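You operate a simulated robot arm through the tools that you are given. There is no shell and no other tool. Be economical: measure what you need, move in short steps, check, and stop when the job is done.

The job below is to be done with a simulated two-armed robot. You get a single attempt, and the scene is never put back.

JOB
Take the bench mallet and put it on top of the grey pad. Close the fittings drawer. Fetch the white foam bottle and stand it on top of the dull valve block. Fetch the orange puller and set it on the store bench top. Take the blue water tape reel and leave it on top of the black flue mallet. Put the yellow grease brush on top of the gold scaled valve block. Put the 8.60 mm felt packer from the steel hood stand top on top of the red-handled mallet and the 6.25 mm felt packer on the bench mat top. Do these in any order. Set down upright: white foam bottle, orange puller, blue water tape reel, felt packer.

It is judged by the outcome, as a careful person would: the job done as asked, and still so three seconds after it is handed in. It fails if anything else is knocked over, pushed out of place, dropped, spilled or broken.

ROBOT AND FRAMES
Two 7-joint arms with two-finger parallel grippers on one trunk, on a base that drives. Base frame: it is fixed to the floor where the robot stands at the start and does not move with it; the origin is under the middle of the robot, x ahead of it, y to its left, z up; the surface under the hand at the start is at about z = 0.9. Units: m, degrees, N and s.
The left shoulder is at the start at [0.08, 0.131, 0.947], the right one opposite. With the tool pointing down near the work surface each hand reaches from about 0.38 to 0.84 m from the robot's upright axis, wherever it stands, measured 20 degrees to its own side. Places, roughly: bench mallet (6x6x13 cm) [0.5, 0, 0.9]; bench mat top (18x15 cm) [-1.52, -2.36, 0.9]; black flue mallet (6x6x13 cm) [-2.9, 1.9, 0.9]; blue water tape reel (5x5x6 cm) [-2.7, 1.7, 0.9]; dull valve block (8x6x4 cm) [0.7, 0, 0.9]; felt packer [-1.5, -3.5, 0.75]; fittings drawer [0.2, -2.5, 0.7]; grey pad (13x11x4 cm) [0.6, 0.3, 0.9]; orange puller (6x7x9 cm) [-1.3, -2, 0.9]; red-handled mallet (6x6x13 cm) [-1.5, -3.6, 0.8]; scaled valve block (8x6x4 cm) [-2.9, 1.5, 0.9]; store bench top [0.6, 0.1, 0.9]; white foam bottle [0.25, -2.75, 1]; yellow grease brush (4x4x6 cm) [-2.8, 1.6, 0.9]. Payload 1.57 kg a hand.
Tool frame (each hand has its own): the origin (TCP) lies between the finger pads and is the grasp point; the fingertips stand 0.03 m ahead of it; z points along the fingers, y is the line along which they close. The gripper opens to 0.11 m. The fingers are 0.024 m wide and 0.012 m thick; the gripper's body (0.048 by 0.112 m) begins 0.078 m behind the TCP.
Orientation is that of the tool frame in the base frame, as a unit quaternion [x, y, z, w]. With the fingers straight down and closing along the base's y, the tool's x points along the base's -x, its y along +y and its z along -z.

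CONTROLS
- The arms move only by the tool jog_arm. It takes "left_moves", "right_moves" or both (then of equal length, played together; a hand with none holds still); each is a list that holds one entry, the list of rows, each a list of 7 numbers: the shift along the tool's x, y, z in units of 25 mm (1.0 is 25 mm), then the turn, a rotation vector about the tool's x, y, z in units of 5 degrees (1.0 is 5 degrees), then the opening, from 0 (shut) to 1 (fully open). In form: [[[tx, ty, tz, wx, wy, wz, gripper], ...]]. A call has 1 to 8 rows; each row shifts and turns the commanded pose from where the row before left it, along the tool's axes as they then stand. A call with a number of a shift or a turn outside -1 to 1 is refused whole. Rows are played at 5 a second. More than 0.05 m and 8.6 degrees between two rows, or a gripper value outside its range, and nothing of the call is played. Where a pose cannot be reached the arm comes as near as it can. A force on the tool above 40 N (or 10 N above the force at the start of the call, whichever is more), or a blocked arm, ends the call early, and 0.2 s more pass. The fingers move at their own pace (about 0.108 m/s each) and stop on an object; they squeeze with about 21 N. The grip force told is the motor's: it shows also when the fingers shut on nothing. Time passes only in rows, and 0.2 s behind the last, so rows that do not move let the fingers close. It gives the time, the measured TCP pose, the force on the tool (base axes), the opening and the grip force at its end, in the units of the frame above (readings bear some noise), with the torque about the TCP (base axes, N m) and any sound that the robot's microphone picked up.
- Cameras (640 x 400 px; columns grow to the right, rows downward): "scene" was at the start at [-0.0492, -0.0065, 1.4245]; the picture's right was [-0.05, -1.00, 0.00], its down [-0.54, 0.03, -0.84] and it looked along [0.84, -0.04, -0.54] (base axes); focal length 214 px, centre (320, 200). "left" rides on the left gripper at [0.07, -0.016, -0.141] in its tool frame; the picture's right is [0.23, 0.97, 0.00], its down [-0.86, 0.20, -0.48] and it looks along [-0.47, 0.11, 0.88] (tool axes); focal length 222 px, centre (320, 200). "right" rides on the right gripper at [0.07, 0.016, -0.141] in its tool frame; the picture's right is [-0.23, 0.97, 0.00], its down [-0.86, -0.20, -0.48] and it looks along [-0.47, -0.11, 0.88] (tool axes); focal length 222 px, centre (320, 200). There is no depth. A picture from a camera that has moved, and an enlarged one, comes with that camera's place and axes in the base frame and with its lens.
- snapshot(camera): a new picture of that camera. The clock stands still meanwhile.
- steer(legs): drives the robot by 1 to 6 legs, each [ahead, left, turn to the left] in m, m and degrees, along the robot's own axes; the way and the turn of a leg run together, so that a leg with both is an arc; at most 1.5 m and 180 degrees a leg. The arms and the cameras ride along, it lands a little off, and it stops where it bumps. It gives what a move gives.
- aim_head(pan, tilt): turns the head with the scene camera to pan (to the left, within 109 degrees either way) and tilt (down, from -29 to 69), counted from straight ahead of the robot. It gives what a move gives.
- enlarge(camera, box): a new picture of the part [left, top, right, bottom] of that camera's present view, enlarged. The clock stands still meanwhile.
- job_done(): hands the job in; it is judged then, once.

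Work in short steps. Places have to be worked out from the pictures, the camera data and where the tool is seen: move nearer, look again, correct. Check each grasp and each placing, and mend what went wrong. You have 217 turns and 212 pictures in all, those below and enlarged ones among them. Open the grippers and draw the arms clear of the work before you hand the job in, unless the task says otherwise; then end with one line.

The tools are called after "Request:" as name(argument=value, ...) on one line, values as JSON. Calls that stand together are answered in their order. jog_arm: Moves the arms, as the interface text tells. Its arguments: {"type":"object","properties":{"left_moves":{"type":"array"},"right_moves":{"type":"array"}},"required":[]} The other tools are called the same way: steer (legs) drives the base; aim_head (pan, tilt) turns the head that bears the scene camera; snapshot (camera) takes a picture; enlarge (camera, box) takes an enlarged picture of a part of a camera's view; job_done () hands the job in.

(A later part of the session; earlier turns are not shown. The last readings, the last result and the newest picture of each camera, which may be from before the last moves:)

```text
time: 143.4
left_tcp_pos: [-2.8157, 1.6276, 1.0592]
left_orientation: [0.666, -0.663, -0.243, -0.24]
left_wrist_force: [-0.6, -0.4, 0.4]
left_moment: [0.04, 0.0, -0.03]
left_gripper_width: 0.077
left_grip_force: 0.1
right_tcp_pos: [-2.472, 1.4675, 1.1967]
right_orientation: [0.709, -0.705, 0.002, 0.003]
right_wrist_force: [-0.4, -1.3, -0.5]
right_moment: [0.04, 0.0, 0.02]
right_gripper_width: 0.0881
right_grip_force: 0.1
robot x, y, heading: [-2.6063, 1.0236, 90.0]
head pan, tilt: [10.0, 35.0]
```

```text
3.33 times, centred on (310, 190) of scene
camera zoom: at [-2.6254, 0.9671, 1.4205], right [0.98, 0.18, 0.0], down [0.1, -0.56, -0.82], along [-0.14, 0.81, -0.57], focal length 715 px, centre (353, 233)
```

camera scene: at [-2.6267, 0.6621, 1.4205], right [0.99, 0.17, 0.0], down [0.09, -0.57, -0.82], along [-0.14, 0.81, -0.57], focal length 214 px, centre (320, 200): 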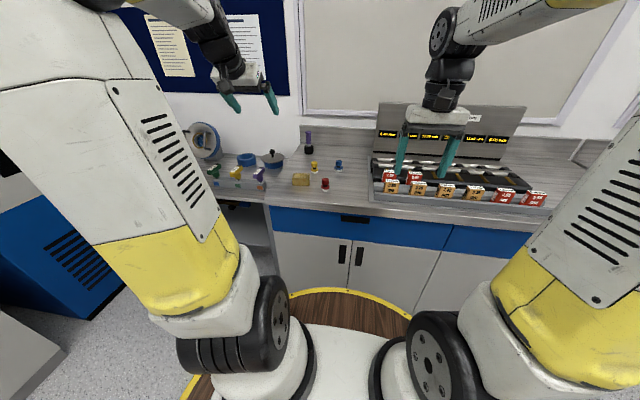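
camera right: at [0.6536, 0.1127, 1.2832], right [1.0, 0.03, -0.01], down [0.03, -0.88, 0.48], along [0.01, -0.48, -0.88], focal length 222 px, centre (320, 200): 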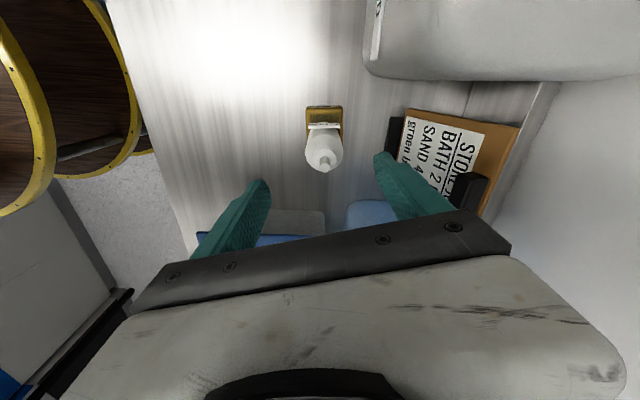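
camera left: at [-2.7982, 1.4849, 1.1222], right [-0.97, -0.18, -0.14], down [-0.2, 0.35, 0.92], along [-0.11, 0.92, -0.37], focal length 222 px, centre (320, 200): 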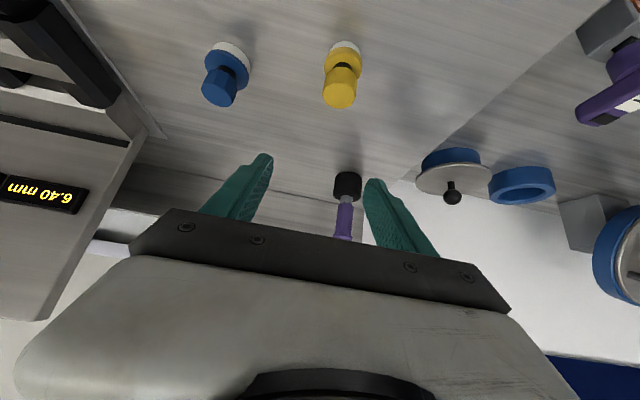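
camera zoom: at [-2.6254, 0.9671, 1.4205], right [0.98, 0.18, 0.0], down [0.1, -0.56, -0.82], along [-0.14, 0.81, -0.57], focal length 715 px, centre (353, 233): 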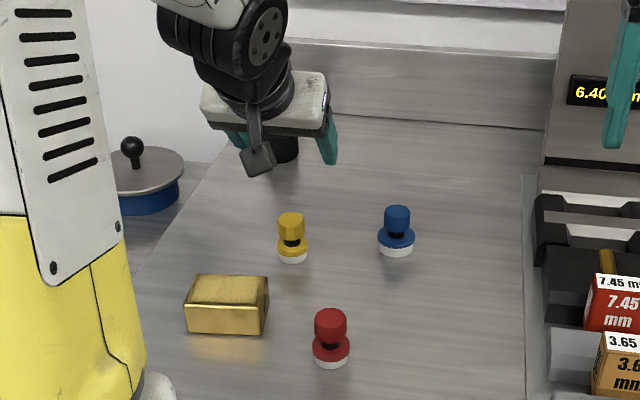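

Brush refined to (-2.818, 1.634). I'll descend and close on the cap.

Request:
jog_arm(left_moves=[[[0.853, 0.03, 0.973, 0, 0, 0, 0.7], [0.853, 0.03, 0.973, 0, 0, 0, 0.7], [0.853, 0.03, 0.973, 0, 0, 0, 0.7], [0, 0, 0, 0, 0, 0, 0], [0, 0, 0, 0, 0, 0, 0], [0, 0, 0, 0, 0, 0, 0]]])

Request:
snapshot(camera="left")

Request:
enlarge(camera="scene", box=[220, 130, 400, 250])

```text
time: 144.8
left_tcp_pos: [-2.8181, 1.6278, 0.9625]
left_orientation: [0.666, -0.664, -0.243, -0.24]
left_wrist_force: [-0.8, 0.4, 2.5]
left_moment: [0.03, 0.01, 0.01]
left_gripper_width: 0.0305
left_grip_force: 20.9
right_tcp_pos: [-2.4718, 1.4678, 1.1971]
right_orientation: [0.709, -0.705, 0.002, 0.004]
right_wrist_force: [0.5, 0.1, -0.5]
right_moment: [-0.01, -0.01, -0.01]
right_gripper_width: 0.088
right_grip_force: 0.1
robot x, y, heading: [-2.6133, 1.0205, 90.4]
head pan, tilt: [10.0, 35.0]
```

```text
152 pictures are left
camera left: at [-2.8015, 1.4841, 1.0262], right [-0.97, -0.18, -0.14], down [-0.2, 0.35, 0.92], along [-0.11, 0.92, -0.37], focal length 222 px, centre (320, 200)
```

left: 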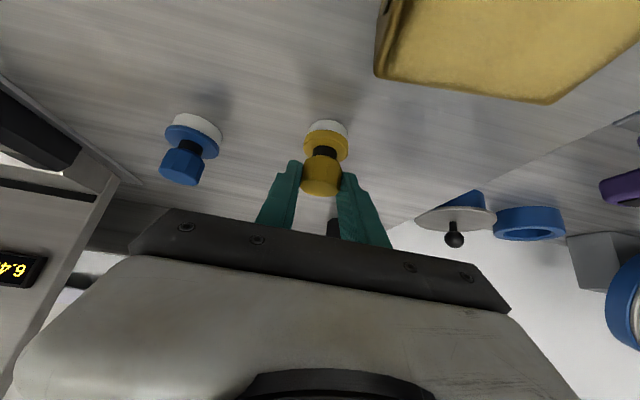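

```text
3.33 times, centred on (310, 190) of scene
camera zoom: at [-2.6252, 0.9674, 1.4205], right [0.98, 0.18, 0.0], down [0.1, -0.56, -0.82], along [-0.14, 0.81, -0.57], focal length 715 px, centre (353, 233)
```

zoom: 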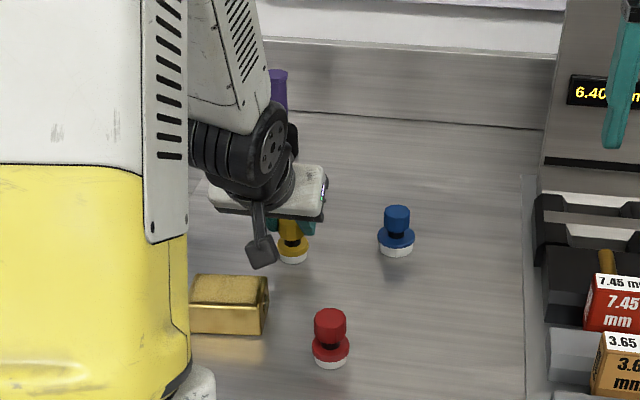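

The brush is gripped. I'll lift it and carry it over the gold block, centred at about (-2.859, 1.519).

Request:
jog_arm(left_moves=[[[-0.77, 0, -0.92, 0, 0, 0, 0], [-0.77, 0, -0.92, 0, 0, 0, 0], [-0.77, 0, -0.92, 0, 0, 0, 0], [0.89, 0.41, -0.746, 0, 0, 0, 0], [0.89, 0.41, -0.746, 0, 0, 0, 0], [0.89, 0.41, -0.746, 0, 0, 0, 0], [0.89, 0.41, -0.746, 0, 0, 0, 0], [0, 0, 0, 0, 0, 0, 0]]])

Request:
snapshot(camera="left")

Request:
enlarge(camera="scene", box=[220, 130, 400, 250])

```text
time: 146.7
left_tcp_pos: [-2.8612, 1.5109, 1.0538]
left_orientation: [0.666, -0.663, -0.243, -0.24]
left_wrist_force: [0.4, -0.3, -0.7]
left_moment: [0.0, 0.05, 0.01]
left_gripper_width: 0.0305
left_grip_force: 20.7
right_tcp_pos: [-2.4719, 1.4682, 1.1975]
right_orientation: [0.709, -0.705, 0.001, 0.003]
right_wrist_force: [-1.0, 0.3, -0.4]
right_moment: [0.03, -0.01, 0.0]
right_gripper_width: 0.0883
right_grip_force: 0.1
robot x, y, heading: [-2.613, 1.0223, 90.1]
head pan, tilt: [10.0, 35.0]
```

```text
150 pictures are left
camera left: at [-2.8443, 1.3675, 1.1176], right [-0.97, -0.18, -0.14], down [-0.2, 0.35, 0.92], along [-0.11, 0.92, -0.37], focal length 222 px, centre (320, 200)
```

left: 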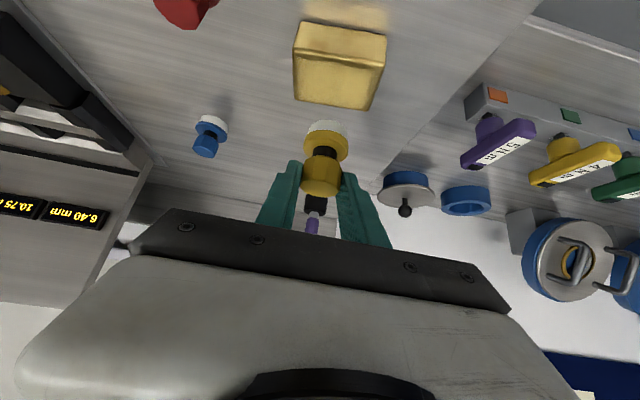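

```text
3.33 times, centred on (310, 190) of scene
camera zoom: at [-2.6252, 0.9674, 1.4205], right [0.98, 0.18, 0.0], down [0.1, -0.56, -0.82], along [-0.14, 0.81, -0.57], focal length 715 px, centre (353, 233)
```

zoom: 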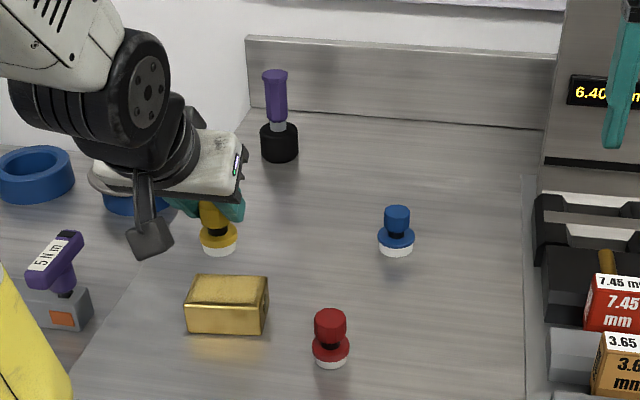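

The brush hangs right over the block's middle. I'll lower it in small steps to contact.

Request:
jog_arm(left_moves=[[[0.58, 0, 0.69, 0, 0, 0, 0], [0.58, 0, 0.69, 0, 0, 0, 0], [0.09, 0, 0.107, 0, 0, 0, 0], [0.09, 0, 0.107, 0, 0, 0, 0], [0.09, 0, 0.107, 0, 0, 0, 0], [0, 0, 0, 0, 0, 0, 0]]])

Request:
enlarge(camera="scene", box=[220, 150, 340, 240])

```text
time: 148.1
left_tcp_pos: [-2.8616, 1.5177, 1.0025]
left_orientation: [0.665, -0.662, -0.246, -0.242]
left_wrist_force: [0.5, -4.9, 36.4]
left_moment: [0.16, -0.03, 0.01]
left_gripper_width: 0.0305
left_grip_force: 21.2
left hand out of reach, approached as far as the arm can: row 4
right_tcp_pos: [-2.4723, 1.4667, 1.1966]
right_orientation: [0.709, -0.706, 0.001, 0.004]
right_wrist_force: [0.0, -0.2, -0.3]
right_moment: [-0.04, -0.03, 0.0]
right_gripper_width: 0.0883
right_grip_force: 0.0
robot x, y, heading: [-2.6108, 1.0215, 90.1]
head pan, tilt: [10.0, 35.0]
```

```text
4.44 times, centred on (280, 195) of scene
camera zoom: at [-2.6248, 0.9662, 1.4205], right [0.98, 0.18, 0.0], down [0.1, -0.56, -0.82], along [-0.14, 0.81, -0.57], focal length 953 px, centre (498, 222)
```

zoom: 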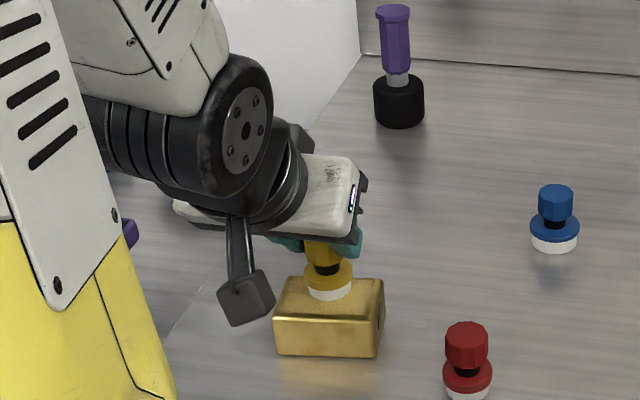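

The brush is firmly on the block. I'll ease off, open and back away upward.

Request:
jog_arm(left_moves=[[[-0.07, 0, -0.09, 0, 0, 0, 0], [0, 0, 0, 0, 0, 0, 0.5], [0, 0, 0, 0, 0, 0, 0.6], [-0.6, 0, -0.8, 0, 0, 0, 0.6], [-0.6, 0, -0.8, 0, 0, 0, 0.6], [-0.6, 0, -0.8, 0, 0, 0, 0.6], [-0.6, 0, -0.8, 0, 0, 0, 0.6]]])

Request:
snapshot(camera="left")

Request:
enlarge(camera="scene", box=[220, 130, 400, 250])

```text
time: 149.7
left_tcp_pos: [-2.8584, 1.5092, 1.101]
left_orientation: [0.666, -0.663, -0.243, -0.239]
left_wrist_force: [-0.3, 0.7, 0.4]
left_moment: [-0.03, 0.01, 0.0]
left_gripper_width: 0.066
left_grip_force: 0.1
right_tcp_pos: [-2.4714, 1.4682, 1.1969]
right_orientation: [0.709, -0.705, 0.001, 0.004]
right_wrist_force: [-0.1, -0.6, 0.9]
right_moment: [-0.05, 0.02, -0.02]
right_gripper_width: 0.0881
right_grip_force: 0.1
robot x, y, heading: [-2.6083, 1.0232, 90.1]
head pan, tilt: [10.0, 35.0]
```

```text
147 pictures are left
camera left: at [-2.8421, 1.3648, 1.1646], right [-0.97, -0.18, -0.14], down [-0.2, 0.35, 0.92], along [-0.11, 0.92, -0.38], focal length 222 px, centre (320, 200)
```

left: 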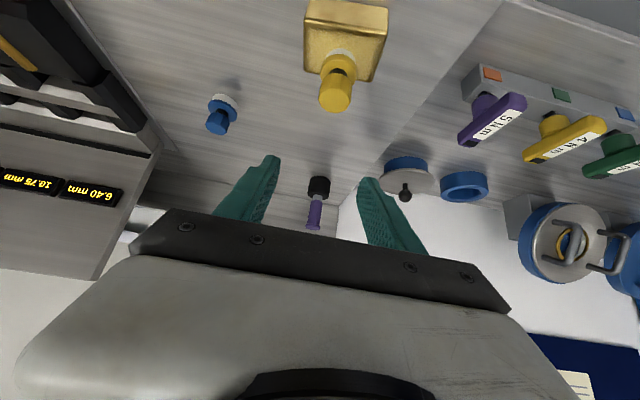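

```text
3.33 times, centred on (310, 190) of scene
camera zoom: at [-2.6252, 0.9676, 1.4205], right [0.98, 0.17, 0.0], down [0.1, -0.56, -0.82], along [-0.14, 0.81, -0.57], focal length 715 px, centre (353, 233)
```

zoom: 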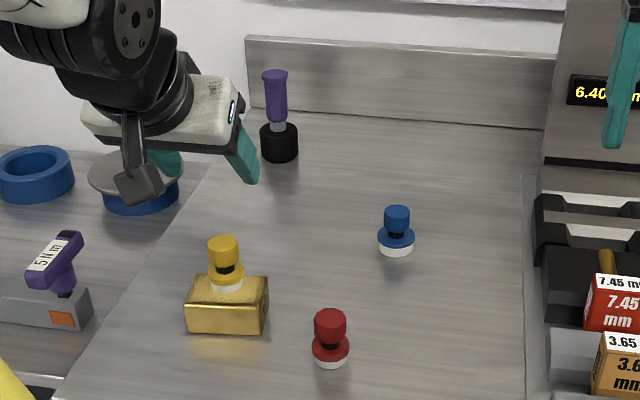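

The brush stands on the block. Next the blue reel: I'll move the left hand over it at height.

Request:
jog_arm(left_moves=[[[-0.7, -0.923, 0.588, 0, 0, 0, 0.7], [-0.7, -0.923, 0.588, 0, 0, 0, 0.7], [-0.7, -0.923, 0.588, 0, 0, 0, 0.7], [-0.7, -0.923, 0.588, 0, 0, 0, 0.7], [-0.7, -0.923, 0.588, 0, 0, 0, 0.7], [-0.7, -0.923, 0.588, 0, 0, 0, 0.7], [-0.7, -0.923, 0.588, 0, 0, 0, 0.7], [0, 0, 0, 0, 0, 0, 0.7]]])

Request:
snapshot(camera="left")

```text
time: 151.4
left_tcp_pos: [-2.6985, 1.6687, 1.0997]
left_orientation: [0.666, -0.663, -0.242, -0.24]
left_wrist_force: [0.1, 0.4, -0.3]
left_moment: [-0.04, 0.04, -0.02]
left_gripper_width: 0.0771
left_grip_force: 0.2
right_tcp_pos: [-2.4718, 1.468, 1.1961]
right_orientation: [0.709, -0.705, 0.001, 0.004]
right_wrist_force: [-0.5, -0.7, -1.7]
right_moment: [-0.03, 0.0, -0.01]
right_gripper_width: 0.0879
right_grip_force: 0.1
robot x, y, heading: [-2.6134, 1.0209, 89.7]
head pan, tilt: [10.0, 35.0]
```

```text
145 pictures are left
camera left: at [-2.681, 1.525, 1.1641], right [-0.97, -0.18, -0.14], down [-0.2, 0.35, 0.92], along [-0.12, 0.92, -0.37], focal length 222 px, centre (320, 200)
```

left: 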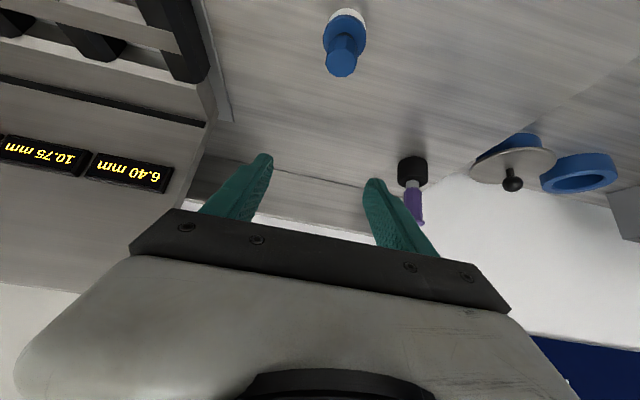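

The reel is aligned. I'll descend and close on its cap, then lift.

Request:
jog_arm(left_moves=[[[0.705, 0.02, 0.84, 0, 0, 0, 0.7], [0.705, 0.02, 0.84, 0, 0, 0, 0.7], [0.705, 0.02, 0.84, 0, 0, 0, 0.7], [0.705, 0.01, 0.84, 0, 0, 0, 0.7], [0.705, 0.01, 0.84, 0, 0, 0, 0.7], [0, 0, 0, 0, 0, 0, 0], [0, 0, 0, 0, 0, 0, 0], [0, 0, 0, 0, 0, 0, 0]]])

Request:
snapshot(camera="left")

```text
time: 153.2
left_tcp_pos: [-2.7017, 1.669, 0.961]
left_orientation: [0.665, -0.664, -0.243, -0.24]
left_wrist_force: [1.2, 0.5, 1.6]
left_moment: [0.07, 0.01, -0.01]
left_gripper_width: 0.0307
left_grip_force: 21.2
right_tcp_pos: [-2.4723, 1.4672, 1.1971]
right_orientation: [0.709, -0.705, 0.001, 0.004]
right_wrist_force: [0.2, -0.4, 0.3]
right_moment: [0.03, -0.01, 0.0]
right_gripper_width: 0.0883
right_grip_force: 0.1
robot x, y, heading: [-2.6099, 1.0232, 90.1]
head pan, tilt: [10.0, 35.0]
```

```text
144 pictures are left
camera left: at [-2.6838, 1.5267, 1.0246], right [-0.97, -0.18, -0.14], down [-0.2, 0.35, 0.92], along [-0.11, 0.92, -0.37], focal length 222 px, centre (320, 200)
```

left: 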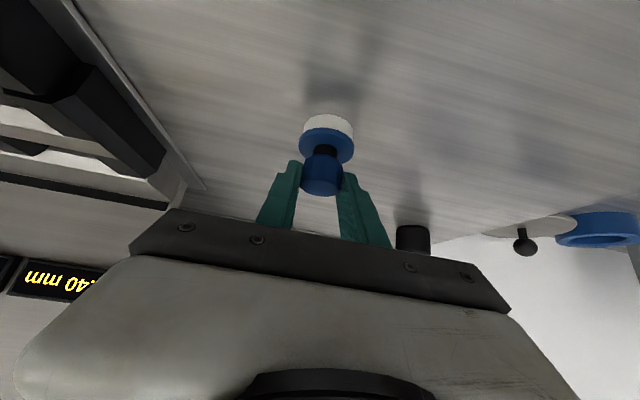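

The reel is gripped at 31 mm. I'll lift it well above the mallet height.

Request:
jog_arm(left_moves=[[[-0.735, 0, -0.875, 0, 0, 0, 0], [-0.735, 0, -0.875, 0, 0, 0, 0], [-0.735, 0, -0.875, 0, 0, 0, 0], [-0.735, 0, -0.875, 0, 0, 0, 0], [-0.735, 0, -0.875, 0, 0, 0, 0], [-0.735, 0, -0.875, 0, 0, 0, 0], [-0.735, 0, -0.875, 0, 0, 0, 0]]])

Request:
jog_arm(left_moves=[[[0, 1, 0, 0, 0, 0, 0], [0, 1, 0, 0, 0, 0, 0], [0, 1, 0, 0, 0, 0, 0], [0, 1, 0, 0, 0, 0, 0], [0, 1, 0, 0, 0, 0, 0], [0, 1, 0, 0, 0, 0, 0], [0, 1, 0, 0, 0, 0, 0], [0, 0, 0, 0, 0, 0, 0]]])

Request:
snapshot(camera="left")

Request:
enlarge(camera="scene", box=[220, 100, 400, 220])

```text
time: 154.8
left_tcp_pos: [-2.6968, 1.6689, 1.1632]
left_orientation: [0.666, -0.663, -0.243, -0.24]
left_wrist_force: [-0.1, 0.0, -0.6]
left_moment: [0.0, 0.0, 0.0]
left_gripper_width: 0.0304
left_grip_force: 20.6
right_tcp_pos: [-2.4723, 1.468, 1.1976]
right_orientation: [0.709, -0.705, 0.002, 0.004]
right_wrist_force: [0.2, 0.6, 0.9]
right_moment: [0.01, -0.01, -0.01]
right_gripper_width: 0.0882
right_grip_force: 0.1
robot x, y, heading: [-2.6129, 1.0208, 90.0]
head pan, tilt: [10.0, 35.0]
```

```text
time: 156.7
left_tcp_pos: [-2.8728, 1.6689, 1.1641]
left_orientation: [0.666, -0.663, -0.242, -0.239]
left_wrist_force: [-0.1, 0.3, -0.2]
left_moment: [-0.01, 0.0, -0.01]
left_gripper_width: 0.0306
left_grip_force: 20.9
right_tcp_pos: [-2.4721, 1.4679, 1.1968]
right_orientation: [0.709, -0.705, 0.001, 0.003]
right_wrist_force: [-1.0, 0.4, -0.5]
right_moment: [-0.01, -0.01, 0.0]
right_gripper_width: 0.0881
right_grip_force: 0.2
robot x, y, heading: [-2.6113, 1.0224, 90.2]
head pan, tilt: [10.0, 35.0]
```

```text
143 pictures are left
camera left: at [-2.8559, 1.5259, 1.2281], right [-0.97, -0.18, -0.14], down [-0.2, 0.35, 0.92], along [-0.11, 0.92, -0.37], focal length 222 px, centre (320, 200)
```

left: 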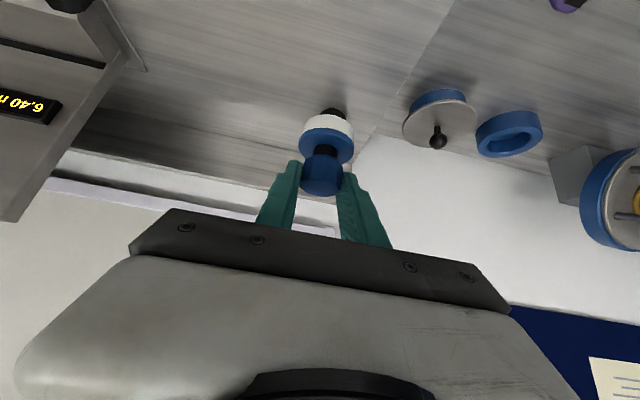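

```text
3.33 times, centred on (310, 160) of scene
camera zoom: at [-2.6252, 0.9674, 1.4205], right [0.98, 0.18, 0.0], down [0.1, -0.56, -0.82], along [-0.14, 0.81, -0.57], focal length 715 px, centre (353, 333)
```

zoom: 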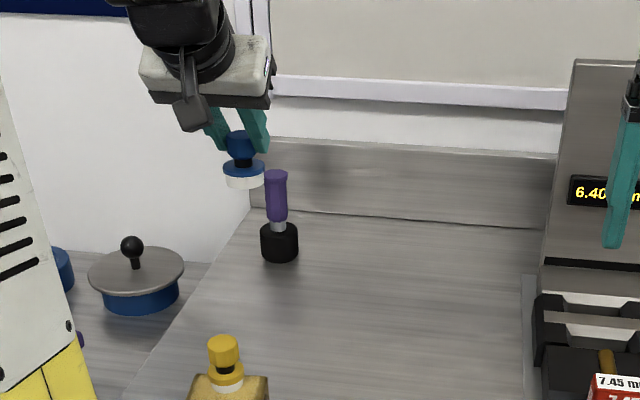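

The mallet handle is around (-2.896, 1.873). I'll advance the reel toward it at height, keeping a little short to compare both in view.

Request:
jog_arm(left_moves=[[[-0.92, 0.23, 0.77, 0, 0, 0, 0], [-0.92, 0.23, 0.77, 0, 0, 0, 0], [-0.92, 0.23, 0.77, 0, 0, 0, 0], [-0.92, 0.23, 0.77, 0, 0, 0, 0], [0, 0, 0, 0, 0, 0, 0]]])

Request:
enlarge(camera="scene", box=[240, 110, 360, 200])

Request:
snapshot(camera="left")

```text
time: 157.8
left_tcp_pos: [-2.8987, 1.7875, 1.1662]
left_orientation: [0.666, -0.664, -0.242, -0.24]
left_wrist_force: [0.8, -0.4, 0.0]
left_moment: [0.02, 0.0, 0.0]
left_gripper_width: 0.0306
left_grip_force: 21.3
right_tcp_pos: [-2.4713, 1.4677, 1.1975]
right_orientation: [0.709, -0.705, 0.001, 0.003]
right_wrist_force: [0.0, 0.7, -0.1]
right_moment: [0.01, -0.01, -0.03]
right_gripper_width: 0.0879
right_grip_force: 0.2
robot x, y, heading: [-2.6059, 1.0193, 90.0]
head pan, tilt: [10.0, 35.0]
```

```text
4.44 times, centred on (300, 155) of scene
camera zoom: at [-2.6252, 0.9674, 1.4205], right [0.98, 0.18, 0.0], down [0.1, -0.56, -0.82], along [-0.14, 0.81, -0.57], focal length 953 px, centre (409, 400)
```

zoom: 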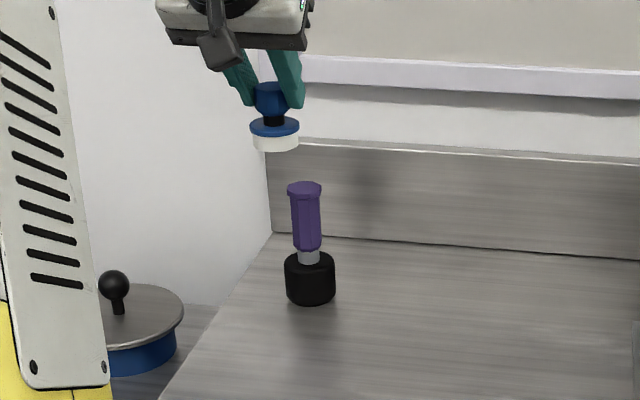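

```text
140 pictures are left
camera left: at [-2.8815, 1.6444, 1.2299], right [-0.97, -0.18, -0.14], down [-0.2, 0.35, 0.92], along [-0.11, 0.92, -0.37], focal length 222 px, centre (320, 200)
```

left: 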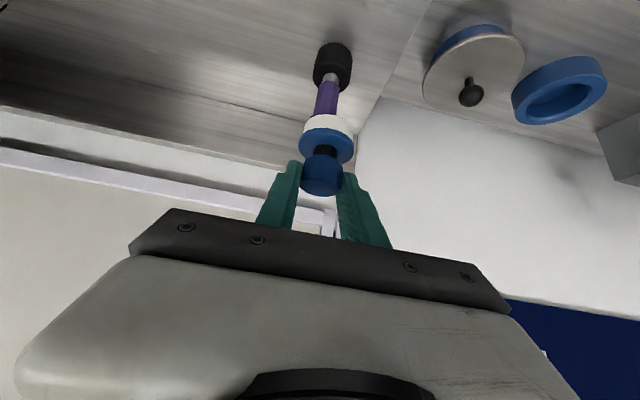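

Calibrating on the held reel, the mallet sits at about (-2.892, 1.884). I'll advance the reel over it, still above.

Request:
jog_arm(left_moves=[[[-0.91, -0.09, 0.76, 0, 0, 0, 0], [-0.91, -0.09, 0.76, 0, 0, 0, 0], [-0.91, -0.09, 0.76, 0, 0, 0, 0], [0.32, 0, 0.38, 0, 0, 0, 0], [0.32, 0, 0.38, 0, 0, 0, 0], [0, 0, 0, 0, 0, 0, 0]]])

Request:
enlarge(camera="scene", box=[260, 110, 350, 180])

Request:
enlarge(camera="left", box=[240, 60, 420, 210])

```text
time: 159.2
left_tcp_pos: [-2.8939, 1.8779, 1.1383]
left_orientation: [0.666, -0.663, -0.243, -0.241]
left_wrist_force: [0.1, 0.3, -0.2]
left_moment: [-0.04, -0.01, -0.01]
left_gripper_width: 0.0304
left_grip_force: 21.5
right_tcp_pos: [-2.4719, 1.4687, 1.1965]
right_orientation: [0.709, -0.705, 0.001, 0.004]
right_wrist_force: [-0.5, 1.0, -0.3]
right_moment: [-0.01, 0.03, 0.0]
right_gripper_width: 0.0881
right_grip_force: 0.0
robot x, y, heading: [-2.6098, 1.0253, 90.0]
head pan, tilt: [10.0, 35.0]
```

```text
5.71 times, centred on (305, 145) of scene
camera zoom: at [-2.6252, 0.9675, 1.4205], right [0.98, 0.17, 0.0], down [0.1, -0.56, -0.82], along [-0.14, 0.81, -0.57], focal length 1226 px, centre (406, 514)
```

zoom: 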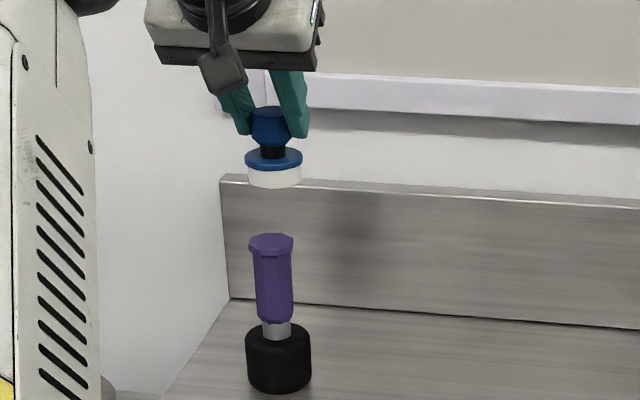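

```text
2.67 times, centred on (330, 135) of left
camera zoom: at [-2.8777, 1.7353, 1.2023], right [-0.97, -0.18, -0.14], down [-0.2, 0.35, 0.92], along [-0.11, 0.92, -0.37], focal length 592 px, centre (293, 373)
```

zoom: 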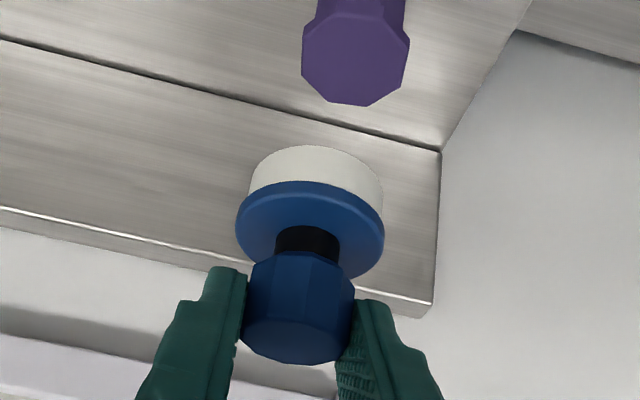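

The comparison suggests the reel is about 12 mm too far and 4–5 mm too far right. I'll correct, lower 30 mm and look again.

Request:
jog_arm(left_moves=[[[0.37, 0.18, -0.31, 0, 0, 0, 0], [0.385, 0, 0.46, 0, 0, 0, 0], [0.385, 0, 0.46, 0, 0, 0, 0], [0, 0, 0, 0, 0, 0, 0]]])

Request:
enlarge(camera="scene", box=[260, 110, 350, 180])

Request:
enlarge(camera="left", box=[240, 60, 420, 210])

```text
time: 160.2
left_tcp_pos: [-2.8989, 1.8675, 1.107]
left_orientation: [0.666, -0.663, -0.242, -0.24]
left_wrist_force: [0.3, 0.2, -0.6]
left_moment: [0.05, 0.0, 0.02]
left_gripper_width: 0.0305
left_grip_force: 20.9
right_tcp_pos: [-2.4716, 1.4677, 1.1958]
right_orientation: [0.709, -0.705, 0.001, 0.004]
right_wrist_force: [-0.4, -0.9, 0.1]
right_moment: [-0.01, -0.02, 0.01]
right_gripper_width: 0.0879
right_grip_force: 0.1
robot x, y, heading: [-2.6076, 1.0206, 90.0]
head pan, tilt: [10.0, 35.0]
```

```text
5.71 times, centred on (305, 145) of scene
camera zoom: at [-2.6252, 0.9675, 1.4205], right [0.98, 0.18, 0.0], down [0.1, -0.56, -0.82], along [-0.14, 0.81, -0.57], focal length 1226 px, centre (406, 514)
```

zoom: 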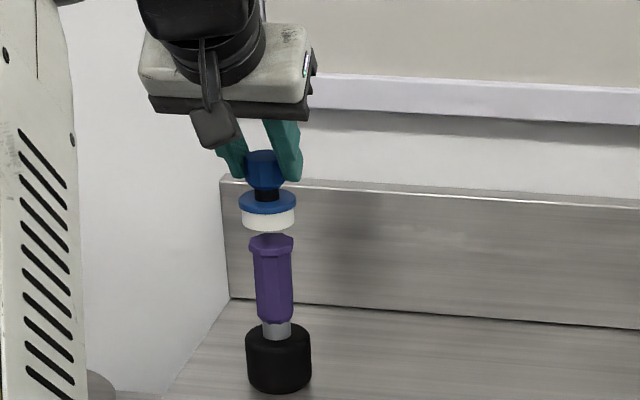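

```text
2.67 times, centred on (330, 135) of left
camera zoom: at [-2.8818, 1.7238, 1.1716], right [-0.97, -0.18, -0.14], down [-0.2, 0.35, 0.92], along [-0.12, 0.92, -0.37], focal length 592 px, centre (293, 373)
```

zoom: 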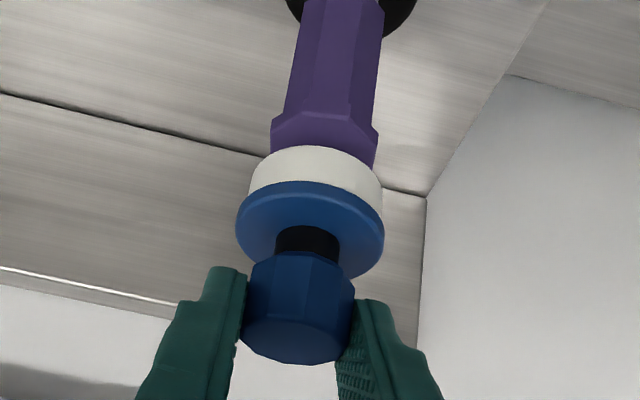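

Both views now show the reel centred over the handle. I'll lower in fine steps until contact.

Request:
jog_arm(left_moves=[[[0.1, 0, 0.12, 0, 0, 0, 0], [0.1, 0, 0.12, 0, 0, 0, 0], [0.08, 0, 0.1, 0, 0, 0, 0], [0, 0, 0, 0, 0, 0, 0]]])

Request:
enlarge(camera="scene", box=[260, 110, 350, 180])

```text
time: 161.2
left_tcp_pos: [-2.8985, 1.8661, 1.0966]
left_orientation: [0.666, -0.663, -0.243, -0.24]
left_wrist_force: [-0.2, -0.4, -0.2]
left_moment: [0.0, 0.04, -0.02]
left_gripper_width: 0.0307
left_grip_force: 20.8
right_tcp_pos: [-2.4714, 1.4688, 1.1961]
right_orientation: [0.708, -0.706, 0.001, 0.003]
right_wrist_force: [-0.4, -1.3, 1.0]
right_moment: [-0.01, 0.01, -0.03]
right_gripper_width: 0.0879
right_grip_force: 0.1
robot x, y, heading: [-2.6158, 1.0208, 89.9]
head pan, tilt: [10.0, 35.0]
```

```text
5.71 times, centred on (305, 145) of scene
camera zoom: at [-2.6252, 0.9675, 1.4205], right [0.98, 0.18, 0.0], down [0.1, -0.56, -0.82], along [-0.14, 0.81, -0.57], focal length 1226 px, centre (406, 514)
```

zoom: 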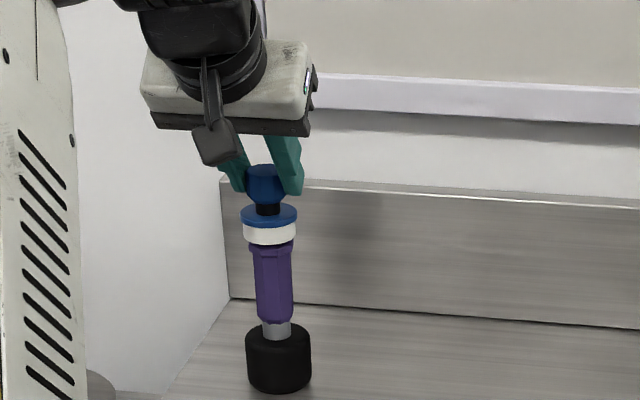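

Well aligned. A few more millimetres to contact.

Request:
jog_arm(left_moves=[[[0.06, 0, 0.07, 0, 0, 0, 0], [0.05, 0, 0.06, 0, 0, 0, 0], [0.04, 0, 0.05, 0, 0, 0, 0], [0, 0, 0, 0, 0, 0, 0]]])

```text
time: 162.2
left_tcp_pos: [-2.8973, 1.8669, 1.0927]
left_orientation: [0.666, -0.663, -0.243, -0.24]
left_wrist_force: [-0.4, 0.1, -0.3]
left_moment: [-0.02, 0.02, 0.0]
left_gripper_width: 0.0303
left_grip_force: 20.8
right_tcp_pos: [-2.4721, 1.4688, 1.1973]
right_orientation: [0.709, -0.706, 0.001, 0.003]
right_wrist_force: [0.3, 0.0, 0.1]
right_moment: [0.0, -0.01, -0.01]
right_gripper_width: 0.0882
right_grip_force: 0.0
robot x, y, heading: [-2.6131, 1.0229, 90.2]
head pan, tilt: [10.0, 35.0]
```

Not yet in contact; I'll continue down in 2 mm steps.

Request:
jog_arm(left_moves=[[[0.05, 0, 0.06, 0, 0, 0, 0], [0.04, 0, 0.05, 0, 0, 0, 0], [0, 0, 0, 0, 0, 0, 0]]])

Request:
enlarge(camera="scene", box=[260, 110, 350, 180])

```text
time: 163.1
left_tcp_pos: [-2.8987, 1.8656, 1.0901]
left_orientation: [0.665, -0.664, -0.243, -0.24]
left_wrist_force: [1.1, -1.7, 5.1]
left_moment: [0.01, -0.06, 0.0]
left_gripper_width: 0.0303
left_grip_force: 20.8
right_tcp_pos: [-2.4716, 1.4676, 1.1976]
right_orientation: [0.709, -0.705, 0.001, 0.004]
right_wrist_force: [1.2, -0.4, -0.9]
right_moment: [0.02, 0.03, 0.01]
right_gripper_width: 0.088
right_grip_force: 0.0
robot x, y, heading: [-2.6137, 1.0242, 90.1]
head pan, tilt: [10.0, 35.0]
```

```text
5.71 times, centred on (305, 145) of scene
camera zoom: at [-2.6251, 0.9671, 1.4205], right [0.98, 0.18, 0.0], down [0.1, -0.56, -0.82], along [-0.14, 0.81, -0.57], focal length 1226 px, centre (406, 514)
```

zoom: 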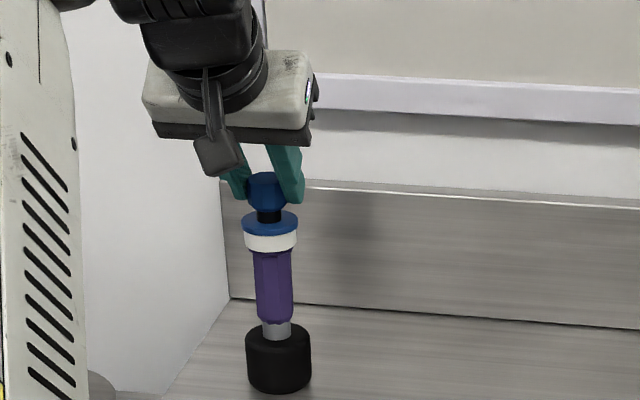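

Contact is made and centred. I'll open gently and withdraw along the finger axis.

Request:
jog_arm(left_moves=[[[0, 0, 0, 0, 0, 0, 0.3], [0, 0, 0, 0, 0, 0, 0.4], [0, 0, 0, 0, 0, 0, 0.55], [0, 0, -0.5, 0, 0, 0, 0.55], [0, 0, -1, 0, 0, 0, 0.55], [0, 0, -1, 0, 0, 0, 0.55], [0, 0, -1, 0, 0, 0, 0.55], [0, 0, -1, 0, 0, 0, 0.55]]])

Request:
enlarge(camera="scene", box=[220, 110, 400, 250])

Request:
snapshot(camera="left")

```text
time: 164.8
left_tcp_pos: [-2.8977, 1.7927, 1.1751]
left_orientation: [0.665, -0.664, -0.242, -0.241]
left_wrist_force: [-0.6, 0.7, 0.1]
left_moment: [-0.03, -0.04, 0.01]
left_gripper_width: 0.0608
left_grip_force: 0.0
right_tcp_pos: [-2.4729, 1.4679, 1.1956]
right_orientation: [0.71, -0.705, 0.002, 0.004]
right_wrist_force: [0.9, 0.5, -0.4]
right_moment: [-0.02, -0.01, 0.03]
right_gripper_width: 0.0877
right_grip_force: 0.1
robot x, y, heading: [-2.6152, 1.0233, 90.3]
head pan, tilt: [10.0, 35.0]
```

```text
2.86 times, centred on (310, 180) of scene
camera zoom: at [-2.6253, 0.9676, 1.4205], right [0.98, 0.17, 0.0], down [0.1, -0.56, -0.82], along [-0.14, 0.81, -0.57], focal length 613 px, centre (349, 257)
```

zoom: 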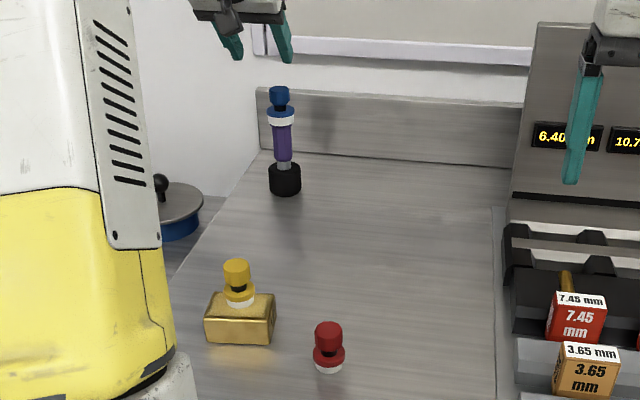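

```text
132 pictures are left
camera left: at [-2.8811, 1.6504, 1.2381], right [-0.97, -0.18, -0.14], down [-0.2, 0.35, 0.92], along [-0.11, 0.92, -0.37], focal length 222 px, centre (320, 200)
```

left: 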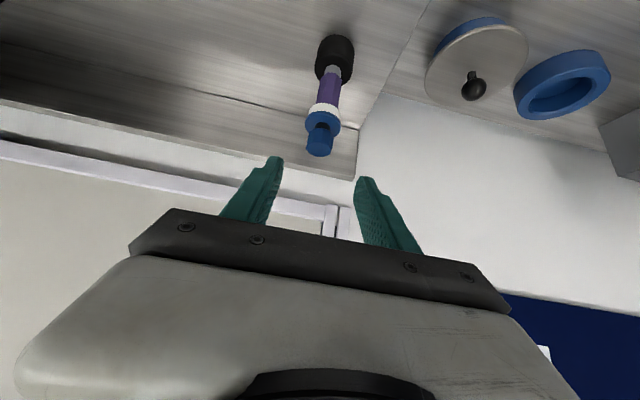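

Reel stands on the mallet. Now I'll back off, turn around to face -y and look at the island and the hood stand.

Request:
steer(legs=[[-0.6, 0, 0], [0, 0, -90], [0, 0, -90]])

Request:
aim_head(pan=0, tilt=18)

Request:
snapshot(camera="scene")

Request:
aim_head(pan=40, tilt=18)

Request:
snapshot(camera="scene")

```text
time: 175.8
left_tcp_pos: [-2.3083, -0.3315, 1.1735]
left_orientation: [0.657, 0.672, -0.238, 0.245]
left_wrist_force: [0.3, 0.2, 0.8]
left_moment: [0.04, 0.0, 0.02]
left_gripper_width: 0.0605
left_grip_force: 0.1
right_tcp_pos: [-2.7406, -0.0123, 1.196]
right_orientation: [0.699, 0.715, 0.003, -0.002]
right_wrist_force: [0.2, 0.3, -0.1]
right_moment: [0.0, -0.01, 0.01]
right_gripper_width: 0.0879
right_grip_force: 0.0
robot x, y, heading: [-2.6081, 0.4353, -89.0]
head pan, tilt: [10.0, 35.0]
```

```text
time: 176.6
left_tcp_pos: [-2.3076, -0.3317, 1.1732]
left_orientation: [0.657, 0.672, -0.238, 0.245]
left_wrist_force: [-0.2, -0.1, 0.0]
left_moment: [0.02, 0.03, 0.04]
left_gripper_width: 0.0603
left_grip_force: 0.0
right_tcp_pos: [-2.7395, -0.0132, 1.1962]
right_orientation: [0.699, 0.715, 0.003, -0.001]
right_wrist_force: [-0.4, -0.5, -0.2]
right_moment: [0.0, 0.01, 0.01]
right_gripper_width: 0.088
right_grip_force: 0.0
robot x, y, heading: [-2.6091, 0.4388, -89.2]
head pan, tilt: [0.0, 18.0]
```

```text
131 pictures are left
camera scene: at [-2.6073, 0.479, 1.4476], right [-1.0, -0.02, 0.0], down [-0.01, 0.31, -0.95], along [0.02, -0.95, -0.31], focal length 214 px, centre (320, 200)
```

scene: 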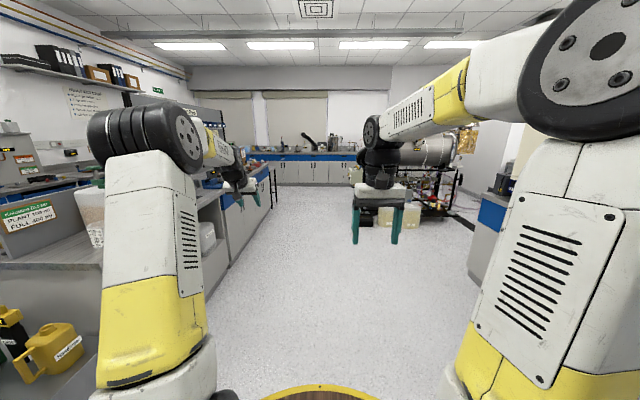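

```text
time: 177.7
left_tcp_pos: [-2.3072, -0.3328, 1.1736]
left_orientation: [0.657, 0.672, -0.237, 0.245]
left_wrist_force: [0.7, -0.3, -0.8]
left_moment: [-0.01, 0.02, 0.02]
left_gripper_width: 0.0605
left_grip_force: 0.0
right_tcp_pos: [-2.7415, -0.0133, 1.1969]
right_orientation: [0.699, 0.715, 0.004, -0.001]
right_wrist_force: [-0.6, 0.1, 0.5]
right_moment: [0.01, 0.02, -0.02]
right_gripper_width: 0.0881
right_grip_force: 0.1
robot x, y, heading: [-2.6069, 0.4329, -89.3]
head pan, tilt: [40.0, 18.0]
```

```text
130 pictures are left
camera scene: at [-2.5478, 0.5019, 1.4476], right [-0.76, -0.66, 0.0], down [-0.2, 0.23, -0.95], along [0.62, -0.72, -0.31], focal length 214 px, centre (320, 200)
```

scene: 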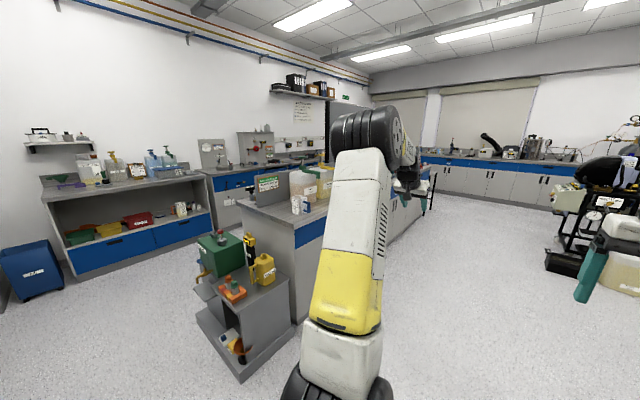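

The floor west of the island is open. I'll drive along it to y ≈ -1.6 and look at the island from there.

Request:
steer(legs=[[1.4, 0, 0], [0.5, 0, 0]])

Request:
aim_head(pan=45, tilt=22)

Request:
snapshot(camera="scene")

```text
time: 187.0
left_tcp_pos: [-2.4044, -2.2109, 1.1741]
left_orientation: [0.68, 0.649, -0.246, 0.237]
left_wrist_force: [-0.6, -0.9, -0.4]
left_moment: [-0.03, 0.0, 0.05]
left_gripper_width: 0.0604
left_grip_force: 0.1
right_tcp_pos: [-2.8132, -1.8634, 1.1971]
right_orientation: [0.724, 0.69, 0.004, -0.001]
right_wrist_force: [-0.2, -0.1, 0.3]
right_moment: [-0.01, -0.01, -0.01]
right_gripper_width: 0.0879
right_grip_force: 0.0
robot x, y, heading: [-2.6542, -1.4269, -93.1]
head pan, tilt: [40.0, 18.0]
```

```text
time: 187.7
left_tcp_pos: [-2.4057, -2.2111, 1.1742]
left_orientation: [0.68, 0.649, -0.247, 0.235]
left_wrist_force: [-0.7, -0.1, 0.5]
left_moment: [-0.02, -0.02, 0.05]
left_gripper_width: 0.0605
left_grip_force: 0.1
right_tcp_pos: [-2.8133, -1.8626, 1.1966]
right_orientation: [0.724, 0.69, 0.004, -0.001]
right_wrist_force: [0.3, 0.7, 0.6]
right_moment: [0.01, 0.01, 0.01]
right_gripper_width: 0.0881
right_grip_force: 0.1
robot x, y, heading: [-2.6458, -1.4231, -93.1]
head pan, tilt: [45.0, 22.0]
```

```text
129 pictures are left
camera scene: at [-2.5805, -1.3567, 1.4412], right [-0.74, -0.67, 0.0], down [-0.25, 0.28, -0.93], along [0.62, -0.69, -0.37], focal length 214 px, centre (320, 200)
```

scene: 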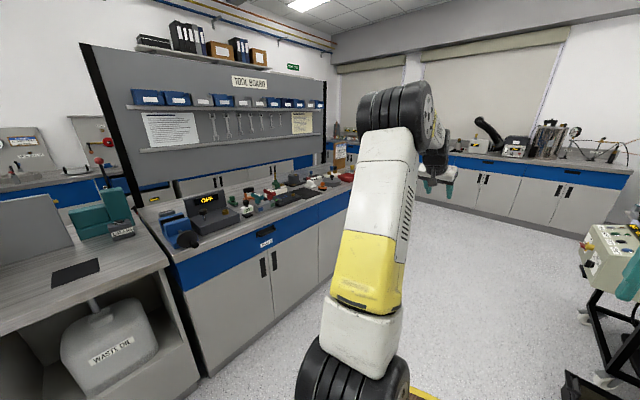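

The tool bench faces west with its front at x ≈ -1.82. I'll turn to face it and shift to y ≈ -2.1.

Request:
steer(legs=[[0, 0, 93], [0, -0.68, 0], [0.2, 0, 0]])

Request:
aim_head(pan=0, tilt=32)

Request:
snapshot(camera="scene")

Request:
enlarge(camera="scene", box=[200, 110, 440, 260])

```text
time: 196.6
left_tcp_pos: [-1.6849, -1.8583, 1.1736]
left_orientation: [0.013, 0.94, -0.005, 0.341]
left_wrist_force: [-0.5, 0.2, 0.8]
left_moment: [0.02, 0.01, 0.01]
left_gripper_width: 0.0607
left_grip_force: 0.0
right_tcp_pos: [-2.0259, -2.2732, 1.1962]
right_orientation: [0.014, 1.0, 0.002, -0.004]
right_wrist_force: [-0.1, -0.8, 0.2]
right_moment: [0.0, -0.01, 0.03]
right_gripper_width: 0.0877
right_grip_force: 0.1
robot x, y, heading: [-2.468, -2.1158, -2.0]
head pan, tilt: [45.0, 22.0]
```

```text
time: 197.7
left_tcp_pos: [-1.6853, -1.8578, 1.1739]
left_orientation: [0.014, 0.94, -0.005, 0.341]
left_wrist_force: [-0.3, 1.0, 0.4]
left_moment: [0.01, 0.01, 0.04]
left_gripper_width: 0.0606
left_grip_force: 0.0
right_tcp_pos: [-2.0252, -2.2737, 1.1967]
right_orientation: [0.014, 1.0, 0.002, -0.004]
right_wrist_force: [-0.2, -0.2, -0.2]
right_moment: [0.04, -0.02, 0.0]
right_gripper_width: 0.0881
right_grip_force: 0.1
robot x, y, heading: [-2.4696, -2.1177, -1.9]
head pan, tilt: [0.0, 32.0]
```

```text
128 pictures are left
camera scene: at [-2.5147, -2.1197, 1.4252], right [-0.03, -1.0, 0.0], down [-0.53, 0.02, -0.85], along [0.85, -0.03, -0.53], focal length 214 px, centre (320, 200)
```

scene: 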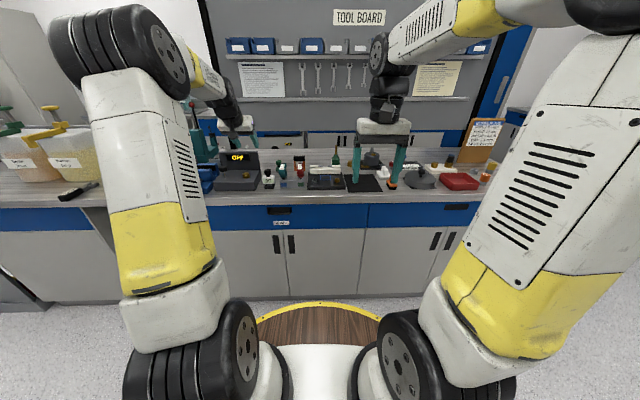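

```text
2.67 times, centred on (320, 185) of scene
camera zoom: at [-2.5147, -2.1197, 1.4252], right [-0.03, -1.0, 0.0], down [-0.53, 0.02, -0.85], along [0.85, -0.03, -0.53], focal length 572 px, centre (320, 240)
```

zoom: 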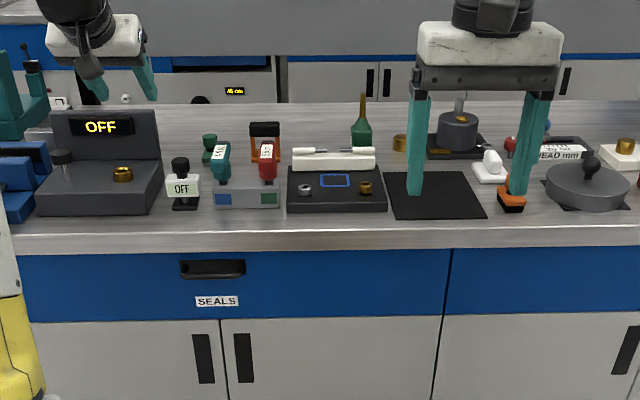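

The orange puller is the frame-like item at about (-1.30, -2.04), behind the red and teal tools; the black mat is at about (-1.51, -2.38). I'll drive nearer.

Request:
steer(legs=[[0.28, -0.12, 2]])

Request:
snapshot(camera="left")

Request:
enlarge(camera="scene", box=[200, 100, 400, 220])

```text
time: 199.8
left_tcp_pos: [-1.4163, -1.9552, 1.1741]
left_orientation: [-0.005, 0.94, 0.002, 0.341]
left_wrist_force: [-0.4, -0.9, -0.2]
left_moment: [-0.03, 0.01, -0.04]
left_gripper_width: 0.0606
left_grip_force: 0.0
right_tcp_pos: [-1.7375, -2.3837, 1.1968]
right_orientation: [-0.006, 1.0, 0.001, -0.003]
right_wrist_force: [1.1, 0.3, 0.4]
right_moment: [0.0, 0.01, 0.01]
right_gripper_width: 0.0878
right_grip_force: 0.0
robot x, y, heading: [-2.1873, -2.2466, 0.3]
head pan, tilt: [0.0, 32.0]
```

```text
126 pictures are left
camera left: at [-1.5583, -1.9725, 1.238], right [-0.19, 0.97, -0.14], down [0.35, 0.2, 0.92], along [0.92, 0.12, -0.37], focal length 222 px, centre (320, 200)
```

left: 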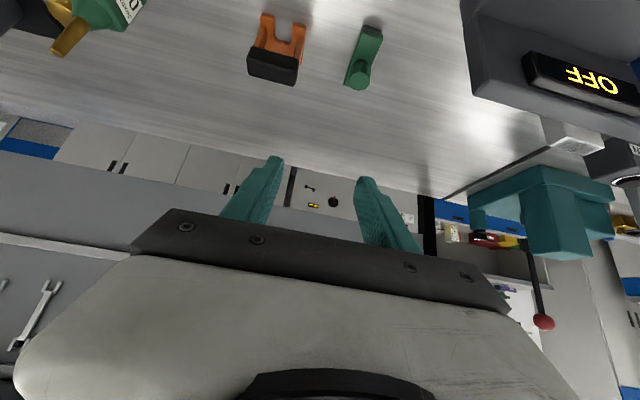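

```text
3.20 times, centred on (300, 160) of scene
camera zoom: at [-2.2328, -2.2492, 1.4252], right [0.01, -1.0, 0.0], down [-0.53, 0.0, -0.85], along [0.85, 0.01, -0.53], focal length 686 px, centre (384, 328)
```

zoom: 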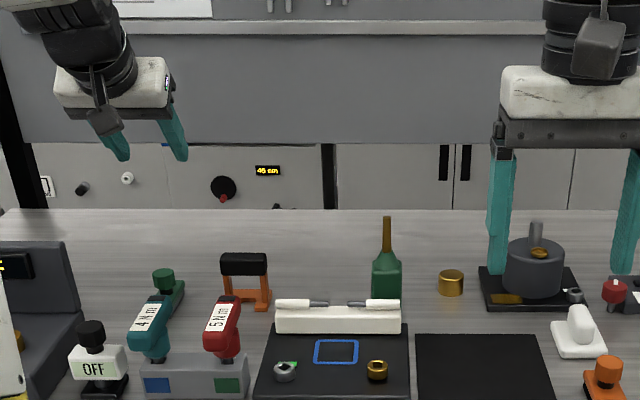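

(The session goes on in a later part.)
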